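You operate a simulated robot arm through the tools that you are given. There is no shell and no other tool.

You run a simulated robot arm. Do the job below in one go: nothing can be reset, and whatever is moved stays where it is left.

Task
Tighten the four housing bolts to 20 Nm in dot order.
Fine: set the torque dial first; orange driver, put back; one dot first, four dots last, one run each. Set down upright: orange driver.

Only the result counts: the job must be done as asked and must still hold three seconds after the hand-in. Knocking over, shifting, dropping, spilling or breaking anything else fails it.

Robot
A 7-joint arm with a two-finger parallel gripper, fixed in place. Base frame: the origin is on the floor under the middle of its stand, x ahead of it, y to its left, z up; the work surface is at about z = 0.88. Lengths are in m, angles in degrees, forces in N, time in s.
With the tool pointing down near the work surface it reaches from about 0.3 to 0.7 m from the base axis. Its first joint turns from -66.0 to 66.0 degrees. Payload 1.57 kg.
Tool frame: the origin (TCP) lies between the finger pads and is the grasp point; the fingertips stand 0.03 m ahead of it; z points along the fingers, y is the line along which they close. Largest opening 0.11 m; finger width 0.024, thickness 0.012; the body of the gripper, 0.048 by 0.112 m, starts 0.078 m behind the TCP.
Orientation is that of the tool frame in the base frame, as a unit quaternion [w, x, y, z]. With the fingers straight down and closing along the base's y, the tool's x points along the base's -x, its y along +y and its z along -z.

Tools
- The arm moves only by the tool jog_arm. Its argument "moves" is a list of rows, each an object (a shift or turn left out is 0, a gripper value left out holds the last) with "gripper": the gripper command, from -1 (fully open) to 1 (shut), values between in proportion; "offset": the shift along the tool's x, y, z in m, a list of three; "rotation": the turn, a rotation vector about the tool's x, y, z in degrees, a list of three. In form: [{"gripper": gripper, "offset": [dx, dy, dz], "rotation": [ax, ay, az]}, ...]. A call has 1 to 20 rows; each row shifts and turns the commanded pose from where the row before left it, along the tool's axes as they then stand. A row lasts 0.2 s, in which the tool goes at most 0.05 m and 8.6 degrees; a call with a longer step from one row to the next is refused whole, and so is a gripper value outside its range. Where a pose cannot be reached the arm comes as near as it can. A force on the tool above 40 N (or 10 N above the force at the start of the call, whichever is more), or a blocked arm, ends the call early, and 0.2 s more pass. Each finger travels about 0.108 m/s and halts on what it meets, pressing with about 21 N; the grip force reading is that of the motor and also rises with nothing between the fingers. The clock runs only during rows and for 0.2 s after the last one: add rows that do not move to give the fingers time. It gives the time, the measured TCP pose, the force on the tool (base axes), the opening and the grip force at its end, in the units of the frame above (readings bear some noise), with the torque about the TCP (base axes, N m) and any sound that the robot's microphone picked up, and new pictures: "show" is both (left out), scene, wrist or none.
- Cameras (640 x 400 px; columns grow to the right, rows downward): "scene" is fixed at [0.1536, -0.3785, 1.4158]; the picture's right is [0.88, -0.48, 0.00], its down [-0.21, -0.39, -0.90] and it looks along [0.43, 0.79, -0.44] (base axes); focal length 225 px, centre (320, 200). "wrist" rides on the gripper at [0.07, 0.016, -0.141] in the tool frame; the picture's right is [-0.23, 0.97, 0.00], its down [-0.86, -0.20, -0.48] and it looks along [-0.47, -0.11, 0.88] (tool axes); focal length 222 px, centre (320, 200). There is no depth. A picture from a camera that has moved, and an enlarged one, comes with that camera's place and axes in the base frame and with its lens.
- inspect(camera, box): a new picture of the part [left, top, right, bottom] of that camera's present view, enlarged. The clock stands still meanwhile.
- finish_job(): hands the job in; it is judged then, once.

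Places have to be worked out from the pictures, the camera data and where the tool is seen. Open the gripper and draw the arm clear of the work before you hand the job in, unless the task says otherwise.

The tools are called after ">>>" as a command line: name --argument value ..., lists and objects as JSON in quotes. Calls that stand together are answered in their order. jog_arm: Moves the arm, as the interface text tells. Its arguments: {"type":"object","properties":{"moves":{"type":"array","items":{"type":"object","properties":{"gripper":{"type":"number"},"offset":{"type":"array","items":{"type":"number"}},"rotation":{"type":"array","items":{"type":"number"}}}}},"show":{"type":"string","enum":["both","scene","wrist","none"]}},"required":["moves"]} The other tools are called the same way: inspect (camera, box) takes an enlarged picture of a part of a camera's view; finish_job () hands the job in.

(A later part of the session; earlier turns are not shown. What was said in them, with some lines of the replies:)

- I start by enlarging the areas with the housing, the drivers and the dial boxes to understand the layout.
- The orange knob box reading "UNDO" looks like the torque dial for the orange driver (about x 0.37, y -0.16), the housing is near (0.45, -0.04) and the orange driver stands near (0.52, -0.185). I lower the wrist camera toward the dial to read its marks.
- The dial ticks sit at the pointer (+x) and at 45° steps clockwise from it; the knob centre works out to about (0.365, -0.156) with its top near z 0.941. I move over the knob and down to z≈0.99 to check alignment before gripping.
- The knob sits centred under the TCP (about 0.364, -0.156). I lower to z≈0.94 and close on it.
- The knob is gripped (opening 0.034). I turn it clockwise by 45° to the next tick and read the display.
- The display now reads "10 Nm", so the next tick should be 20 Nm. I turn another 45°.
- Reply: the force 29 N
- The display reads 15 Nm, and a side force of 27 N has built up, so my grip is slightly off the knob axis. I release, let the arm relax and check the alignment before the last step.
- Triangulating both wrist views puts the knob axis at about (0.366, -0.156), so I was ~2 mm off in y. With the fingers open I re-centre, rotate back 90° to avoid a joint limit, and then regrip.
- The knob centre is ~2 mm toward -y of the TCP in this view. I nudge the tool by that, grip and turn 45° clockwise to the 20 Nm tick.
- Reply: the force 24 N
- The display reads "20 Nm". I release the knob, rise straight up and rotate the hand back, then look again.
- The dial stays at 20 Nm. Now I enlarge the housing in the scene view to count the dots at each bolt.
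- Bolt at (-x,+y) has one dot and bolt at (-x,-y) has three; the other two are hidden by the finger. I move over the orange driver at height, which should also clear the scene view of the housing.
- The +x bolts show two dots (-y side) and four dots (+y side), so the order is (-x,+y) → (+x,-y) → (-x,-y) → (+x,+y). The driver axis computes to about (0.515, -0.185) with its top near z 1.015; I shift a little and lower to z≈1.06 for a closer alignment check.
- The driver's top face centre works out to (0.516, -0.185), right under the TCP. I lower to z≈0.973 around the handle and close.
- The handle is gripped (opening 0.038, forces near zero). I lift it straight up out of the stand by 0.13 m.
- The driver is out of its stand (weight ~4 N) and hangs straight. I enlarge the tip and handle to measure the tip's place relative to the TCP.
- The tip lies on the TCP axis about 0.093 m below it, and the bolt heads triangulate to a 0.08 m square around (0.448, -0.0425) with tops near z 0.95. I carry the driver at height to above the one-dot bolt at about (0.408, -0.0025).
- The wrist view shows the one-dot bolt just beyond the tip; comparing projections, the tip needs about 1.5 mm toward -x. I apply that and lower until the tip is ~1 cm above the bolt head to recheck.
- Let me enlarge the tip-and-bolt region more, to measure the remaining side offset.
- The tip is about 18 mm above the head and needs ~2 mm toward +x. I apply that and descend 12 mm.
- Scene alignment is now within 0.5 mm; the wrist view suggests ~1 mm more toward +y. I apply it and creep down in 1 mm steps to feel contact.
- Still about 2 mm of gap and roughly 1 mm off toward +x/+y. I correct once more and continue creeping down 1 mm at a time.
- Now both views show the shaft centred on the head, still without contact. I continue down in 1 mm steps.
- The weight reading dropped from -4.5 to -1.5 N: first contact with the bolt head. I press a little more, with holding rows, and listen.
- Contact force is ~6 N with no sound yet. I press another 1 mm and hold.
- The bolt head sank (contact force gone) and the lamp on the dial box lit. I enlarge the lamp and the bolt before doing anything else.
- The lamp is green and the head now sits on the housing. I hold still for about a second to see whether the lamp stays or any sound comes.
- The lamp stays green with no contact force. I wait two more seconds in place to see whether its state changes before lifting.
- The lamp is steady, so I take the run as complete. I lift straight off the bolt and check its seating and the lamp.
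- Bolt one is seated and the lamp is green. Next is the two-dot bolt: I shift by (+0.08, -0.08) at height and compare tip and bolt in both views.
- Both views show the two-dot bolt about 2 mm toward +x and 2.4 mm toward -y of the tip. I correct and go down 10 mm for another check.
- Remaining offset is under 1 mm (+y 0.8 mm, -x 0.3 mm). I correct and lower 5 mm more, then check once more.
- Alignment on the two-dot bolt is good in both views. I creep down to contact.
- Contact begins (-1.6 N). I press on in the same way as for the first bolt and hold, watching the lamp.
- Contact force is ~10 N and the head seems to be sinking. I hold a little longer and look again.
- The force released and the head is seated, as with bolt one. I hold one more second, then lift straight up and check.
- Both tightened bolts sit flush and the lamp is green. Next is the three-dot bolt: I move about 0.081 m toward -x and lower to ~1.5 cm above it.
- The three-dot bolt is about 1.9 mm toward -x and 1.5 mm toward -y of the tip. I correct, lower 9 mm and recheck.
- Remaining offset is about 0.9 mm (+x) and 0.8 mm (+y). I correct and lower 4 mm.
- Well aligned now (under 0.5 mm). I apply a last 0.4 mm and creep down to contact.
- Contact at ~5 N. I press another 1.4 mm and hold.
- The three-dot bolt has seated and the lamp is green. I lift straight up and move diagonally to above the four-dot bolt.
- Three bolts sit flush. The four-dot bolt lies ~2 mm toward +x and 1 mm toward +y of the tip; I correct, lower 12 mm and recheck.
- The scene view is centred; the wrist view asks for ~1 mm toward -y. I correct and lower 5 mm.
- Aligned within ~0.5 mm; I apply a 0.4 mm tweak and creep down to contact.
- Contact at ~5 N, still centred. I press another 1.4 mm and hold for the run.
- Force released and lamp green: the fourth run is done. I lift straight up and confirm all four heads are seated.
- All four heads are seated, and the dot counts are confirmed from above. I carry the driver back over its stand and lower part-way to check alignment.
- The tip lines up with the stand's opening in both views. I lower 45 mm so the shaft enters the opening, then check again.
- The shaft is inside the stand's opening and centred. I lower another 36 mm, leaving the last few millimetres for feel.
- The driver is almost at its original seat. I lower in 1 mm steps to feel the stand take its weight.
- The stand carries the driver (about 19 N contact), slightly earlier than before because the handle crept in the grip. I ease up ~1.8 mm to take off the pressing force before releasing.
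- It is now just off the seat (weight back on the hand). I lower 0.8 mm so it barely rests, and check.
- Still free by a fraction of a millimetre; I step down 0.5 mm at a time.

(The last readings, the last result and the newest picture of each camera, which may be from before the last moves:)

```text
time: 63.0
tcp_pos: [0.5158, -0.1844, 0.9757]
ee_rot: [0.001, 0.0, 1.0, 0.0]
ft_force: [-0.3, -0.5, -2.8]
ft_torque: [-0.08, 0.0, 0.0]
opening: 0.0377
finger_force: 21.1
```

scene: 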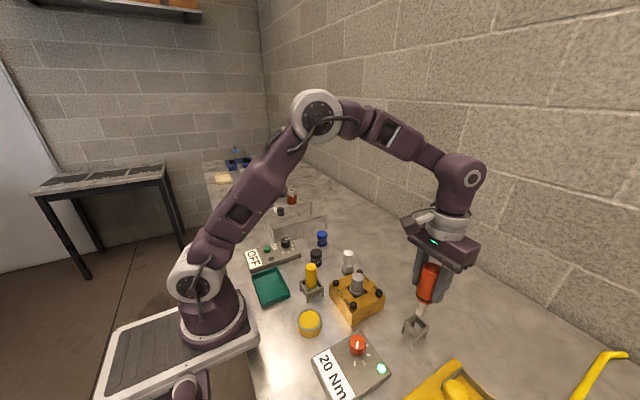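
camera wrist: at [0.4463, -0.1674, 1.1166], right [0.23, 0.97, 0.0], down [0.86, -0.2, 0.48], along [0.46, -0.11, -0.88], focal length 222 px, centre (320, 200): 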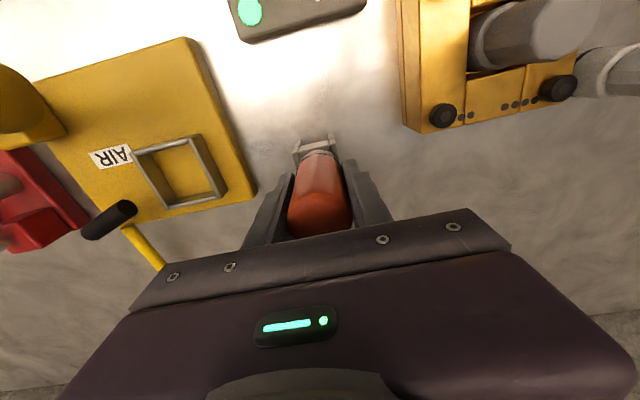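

The stand now carries part of the weight. I open the fingers and check that the driver stands upright before moving away.

>>> jog_arm --moves '[{"gripper": 0.2}, {"gripper": -0.2}, {"gripper": -0.6}, {}]' --show "both"

>>> inspect --camera "scene" --box '[390, 280, 450, 350]'

>>> inspect --camera "wrist" --box '[270, 110, 370, 220]'

```text
time: 64.0
tcp_pos: [0.5164, -0.1847, 0.9757]
ee_rot: [0.0, 0.0, 1.0, -0.001]
ft_force: [-0.1, -0.4, 0.5]
ft_torque: [-0.02, 0.0, 0.02]
opening: 0.088
finger_force: 0.0
camera wrist: at [0.4461, -0.1678, 1.1159], right [0.23, 0.97, 0.0], down [0.86, -0.2, 0.48], along [0.47, -0.11, -0.88], focal length 222 px, centre (320, 200)
```

scene: 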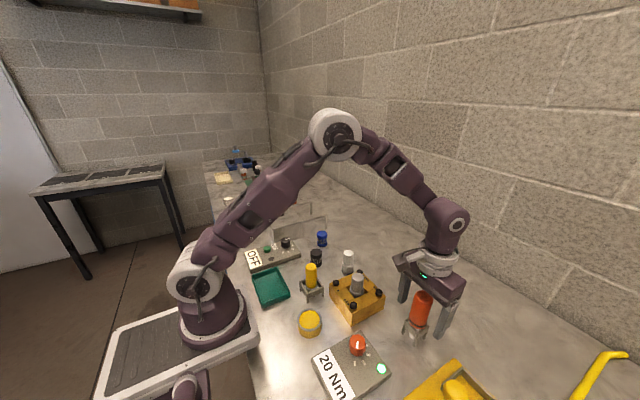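
wrist: 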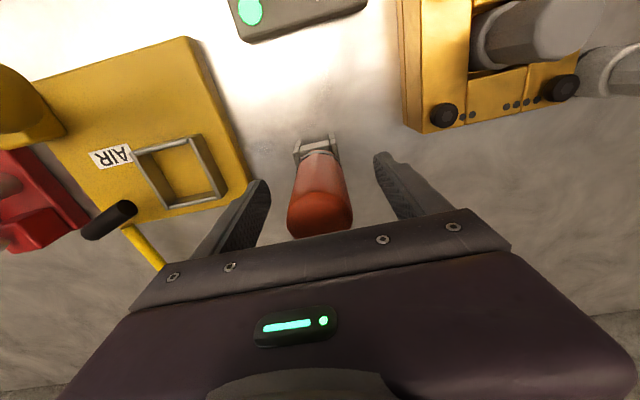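

```text
5.71 times, centred on (420, 315) of scene
camera zoom: at [0.1536, -0.3785, 1.4158], right [0.88, -0.48, 0.0], down [-0.21, -0.39, -0.9], along [0.43, 0.79, -0.44], focal length 1288 px, centre (-251, -457)
```

zoom: 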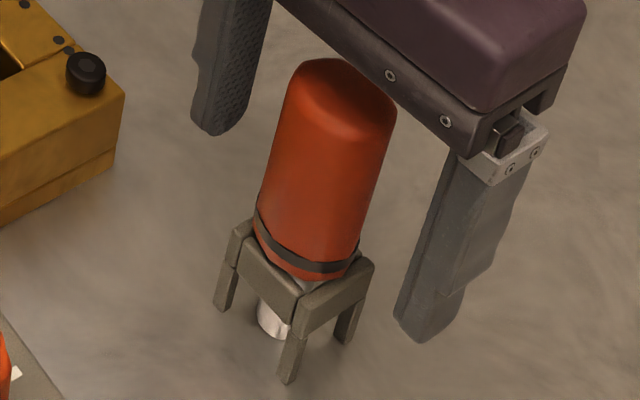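

```text
3.64 times, centred on (320, 165) of wrist
camera zoom: at [0.4461, -0.1678, 1.1159], right [0.23, 0.97, 0.0], down [0.86, -0.2, 0.48], along [0.47, -0.11, -0.88], focal length 808 px, centre (320, 327)
```

zoom: 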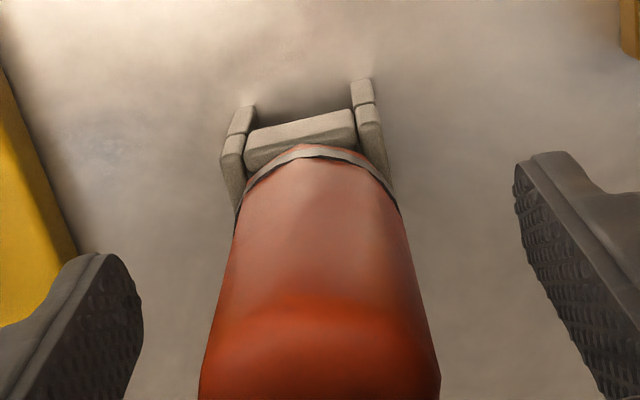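

The driver stands upright in its stand and the fingers are clear. I rise straight up and draw the arm back, then inspect everything once more.

>>> jog_arm --moves '[{"gripper": -0.8, "offset": [0, 0, -0.02]}, {"offset": [0, 0, -0.04]}, {"offset": [0, 0, -0.04]}, {"offset": [0, 0, -0.05]}, {"offset": [0, 0, -0.05]}, {"offset": [0.04, 0.01, -0.02]}, {"offset": [0.04, 0.01, -0.02]}, {"gripper": -1, "offset": [0.04, 0.01, -0.02]}, {}, {}, {}]' --show "both"

>>> inspect --camera "scene" --box '[300, 265, 450, 400]'

>>> inspect --camera "scene" --box '[390, 280, 450, 350]'

>>> inspect --camera "scene" --box '[322, 265, 392, 325]'

```text
time: 66.4
tcp_pos: [0.394, -0.1567, 1.2361]
ee_rot: [-0.001, 0.0, 1.0, 0.0]
ft_force: [0.3, -0.4, -0.1]
ft_torque: [0.03, 0.01, 0.01]
opening: 0.1101
finger_force: 0.1
camera wrist: at [0.3253, -0.1384, 1.3766], right [0.23, 0.97, 0.0], down [0.86, -0.2, 0.48], along [0.47, -0.11, -0.88], focal length 222 px, centre (320, 200)
```

scene: 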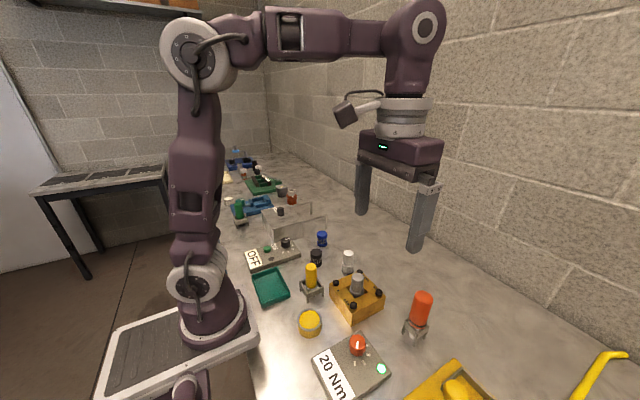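
wrist: 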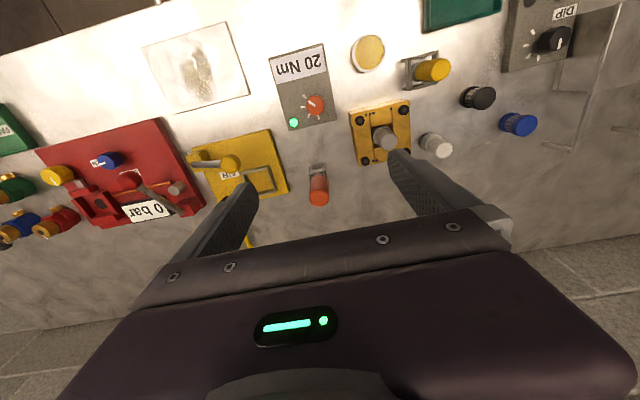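

```text
2.96 times, centred on (375, 332) of scene
camera zoom: at [0.1536, -0.3785, 1.4158], right [0.88, -0.48, 0.0], down [-0.21, -0.39, -0.9], along [0.43, 0.79, -0.44], focal length 668 px, centre (157, -193)
```

zoom: 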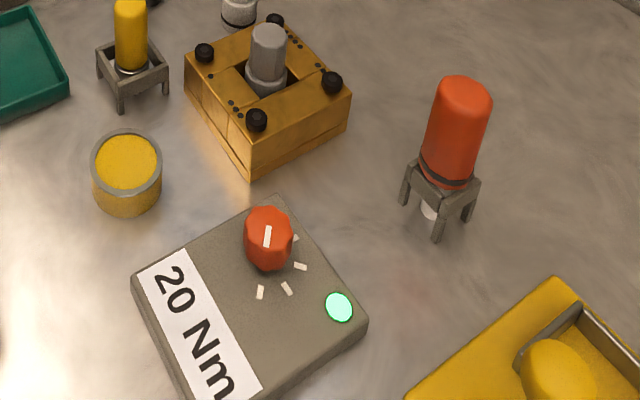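

```text
5.71 times, centred on (420, 315) of scene
camera zoom: at [0.1536, -0.3785, 1.4158], right [0.88, -0.48, 0.0], down [-0.21, -0.39, -0.9], along [0.43, 0.79, -0.44], focal length 1288 px, centre (-251, -457)
```

zoom: 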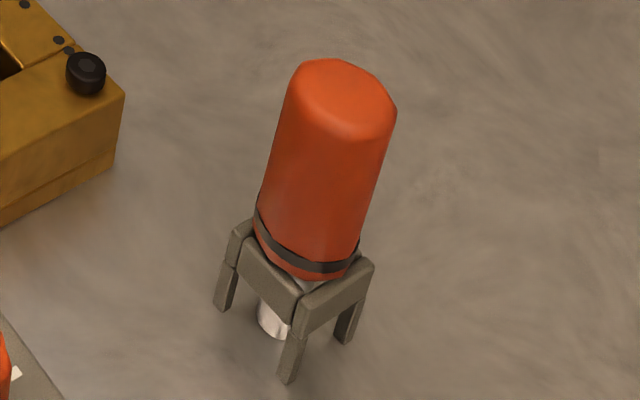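

```text
6.67 times, centred on (357, 295) of scene
camera zoom: at [0.1536, -0.3785, 1.4158], right [0.88, -0.48, 0.0], down [-0.21, -0.39, -0.9], along [0.43, 0.79, -0.44], focal length 1502 px, centre (73, -433)
```

zoom: 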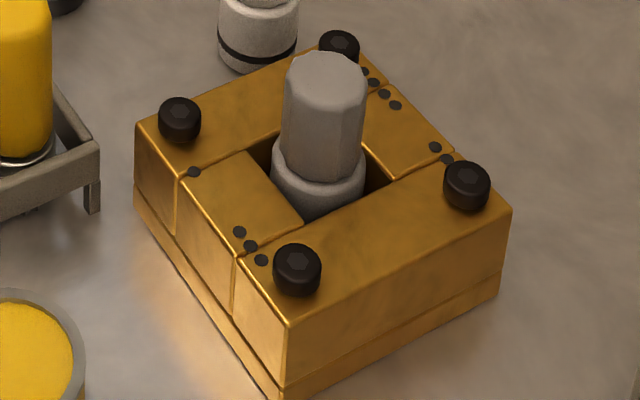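

All four bolts are seated, the dial reads 20 Nm with its lamp green, the orange driver stands upright in its stand, nothing else has moved, and the arm is clear with the gripper open. I hand the job in.

>>> finish_job

```text
The job is handed in.
```

I set the dial to 20 Nm, tightened all four housing bolts in dot order with one run each, and put the orange driver back upright in its stand. The job is handed in; I don't have the verdict.

- **Dial:** it read 20 Nm before I picked up the driver and still does.
- **Bolts:** on each run the head sank until it sat flush on the housing. The box has no torque read-out, and I heard no sound on any run. I am going by the flush heads and the green lamp on the dial box, which came on with the first run and stayed lit.
- **Driver:** it crept about 3 mm down in the grip during the work, which did not affect seating it. It now stands about 1 mm from where it started.
- **Everything else:** I saw nothing else moved or knocked. The arm is clear and the gripper is open.
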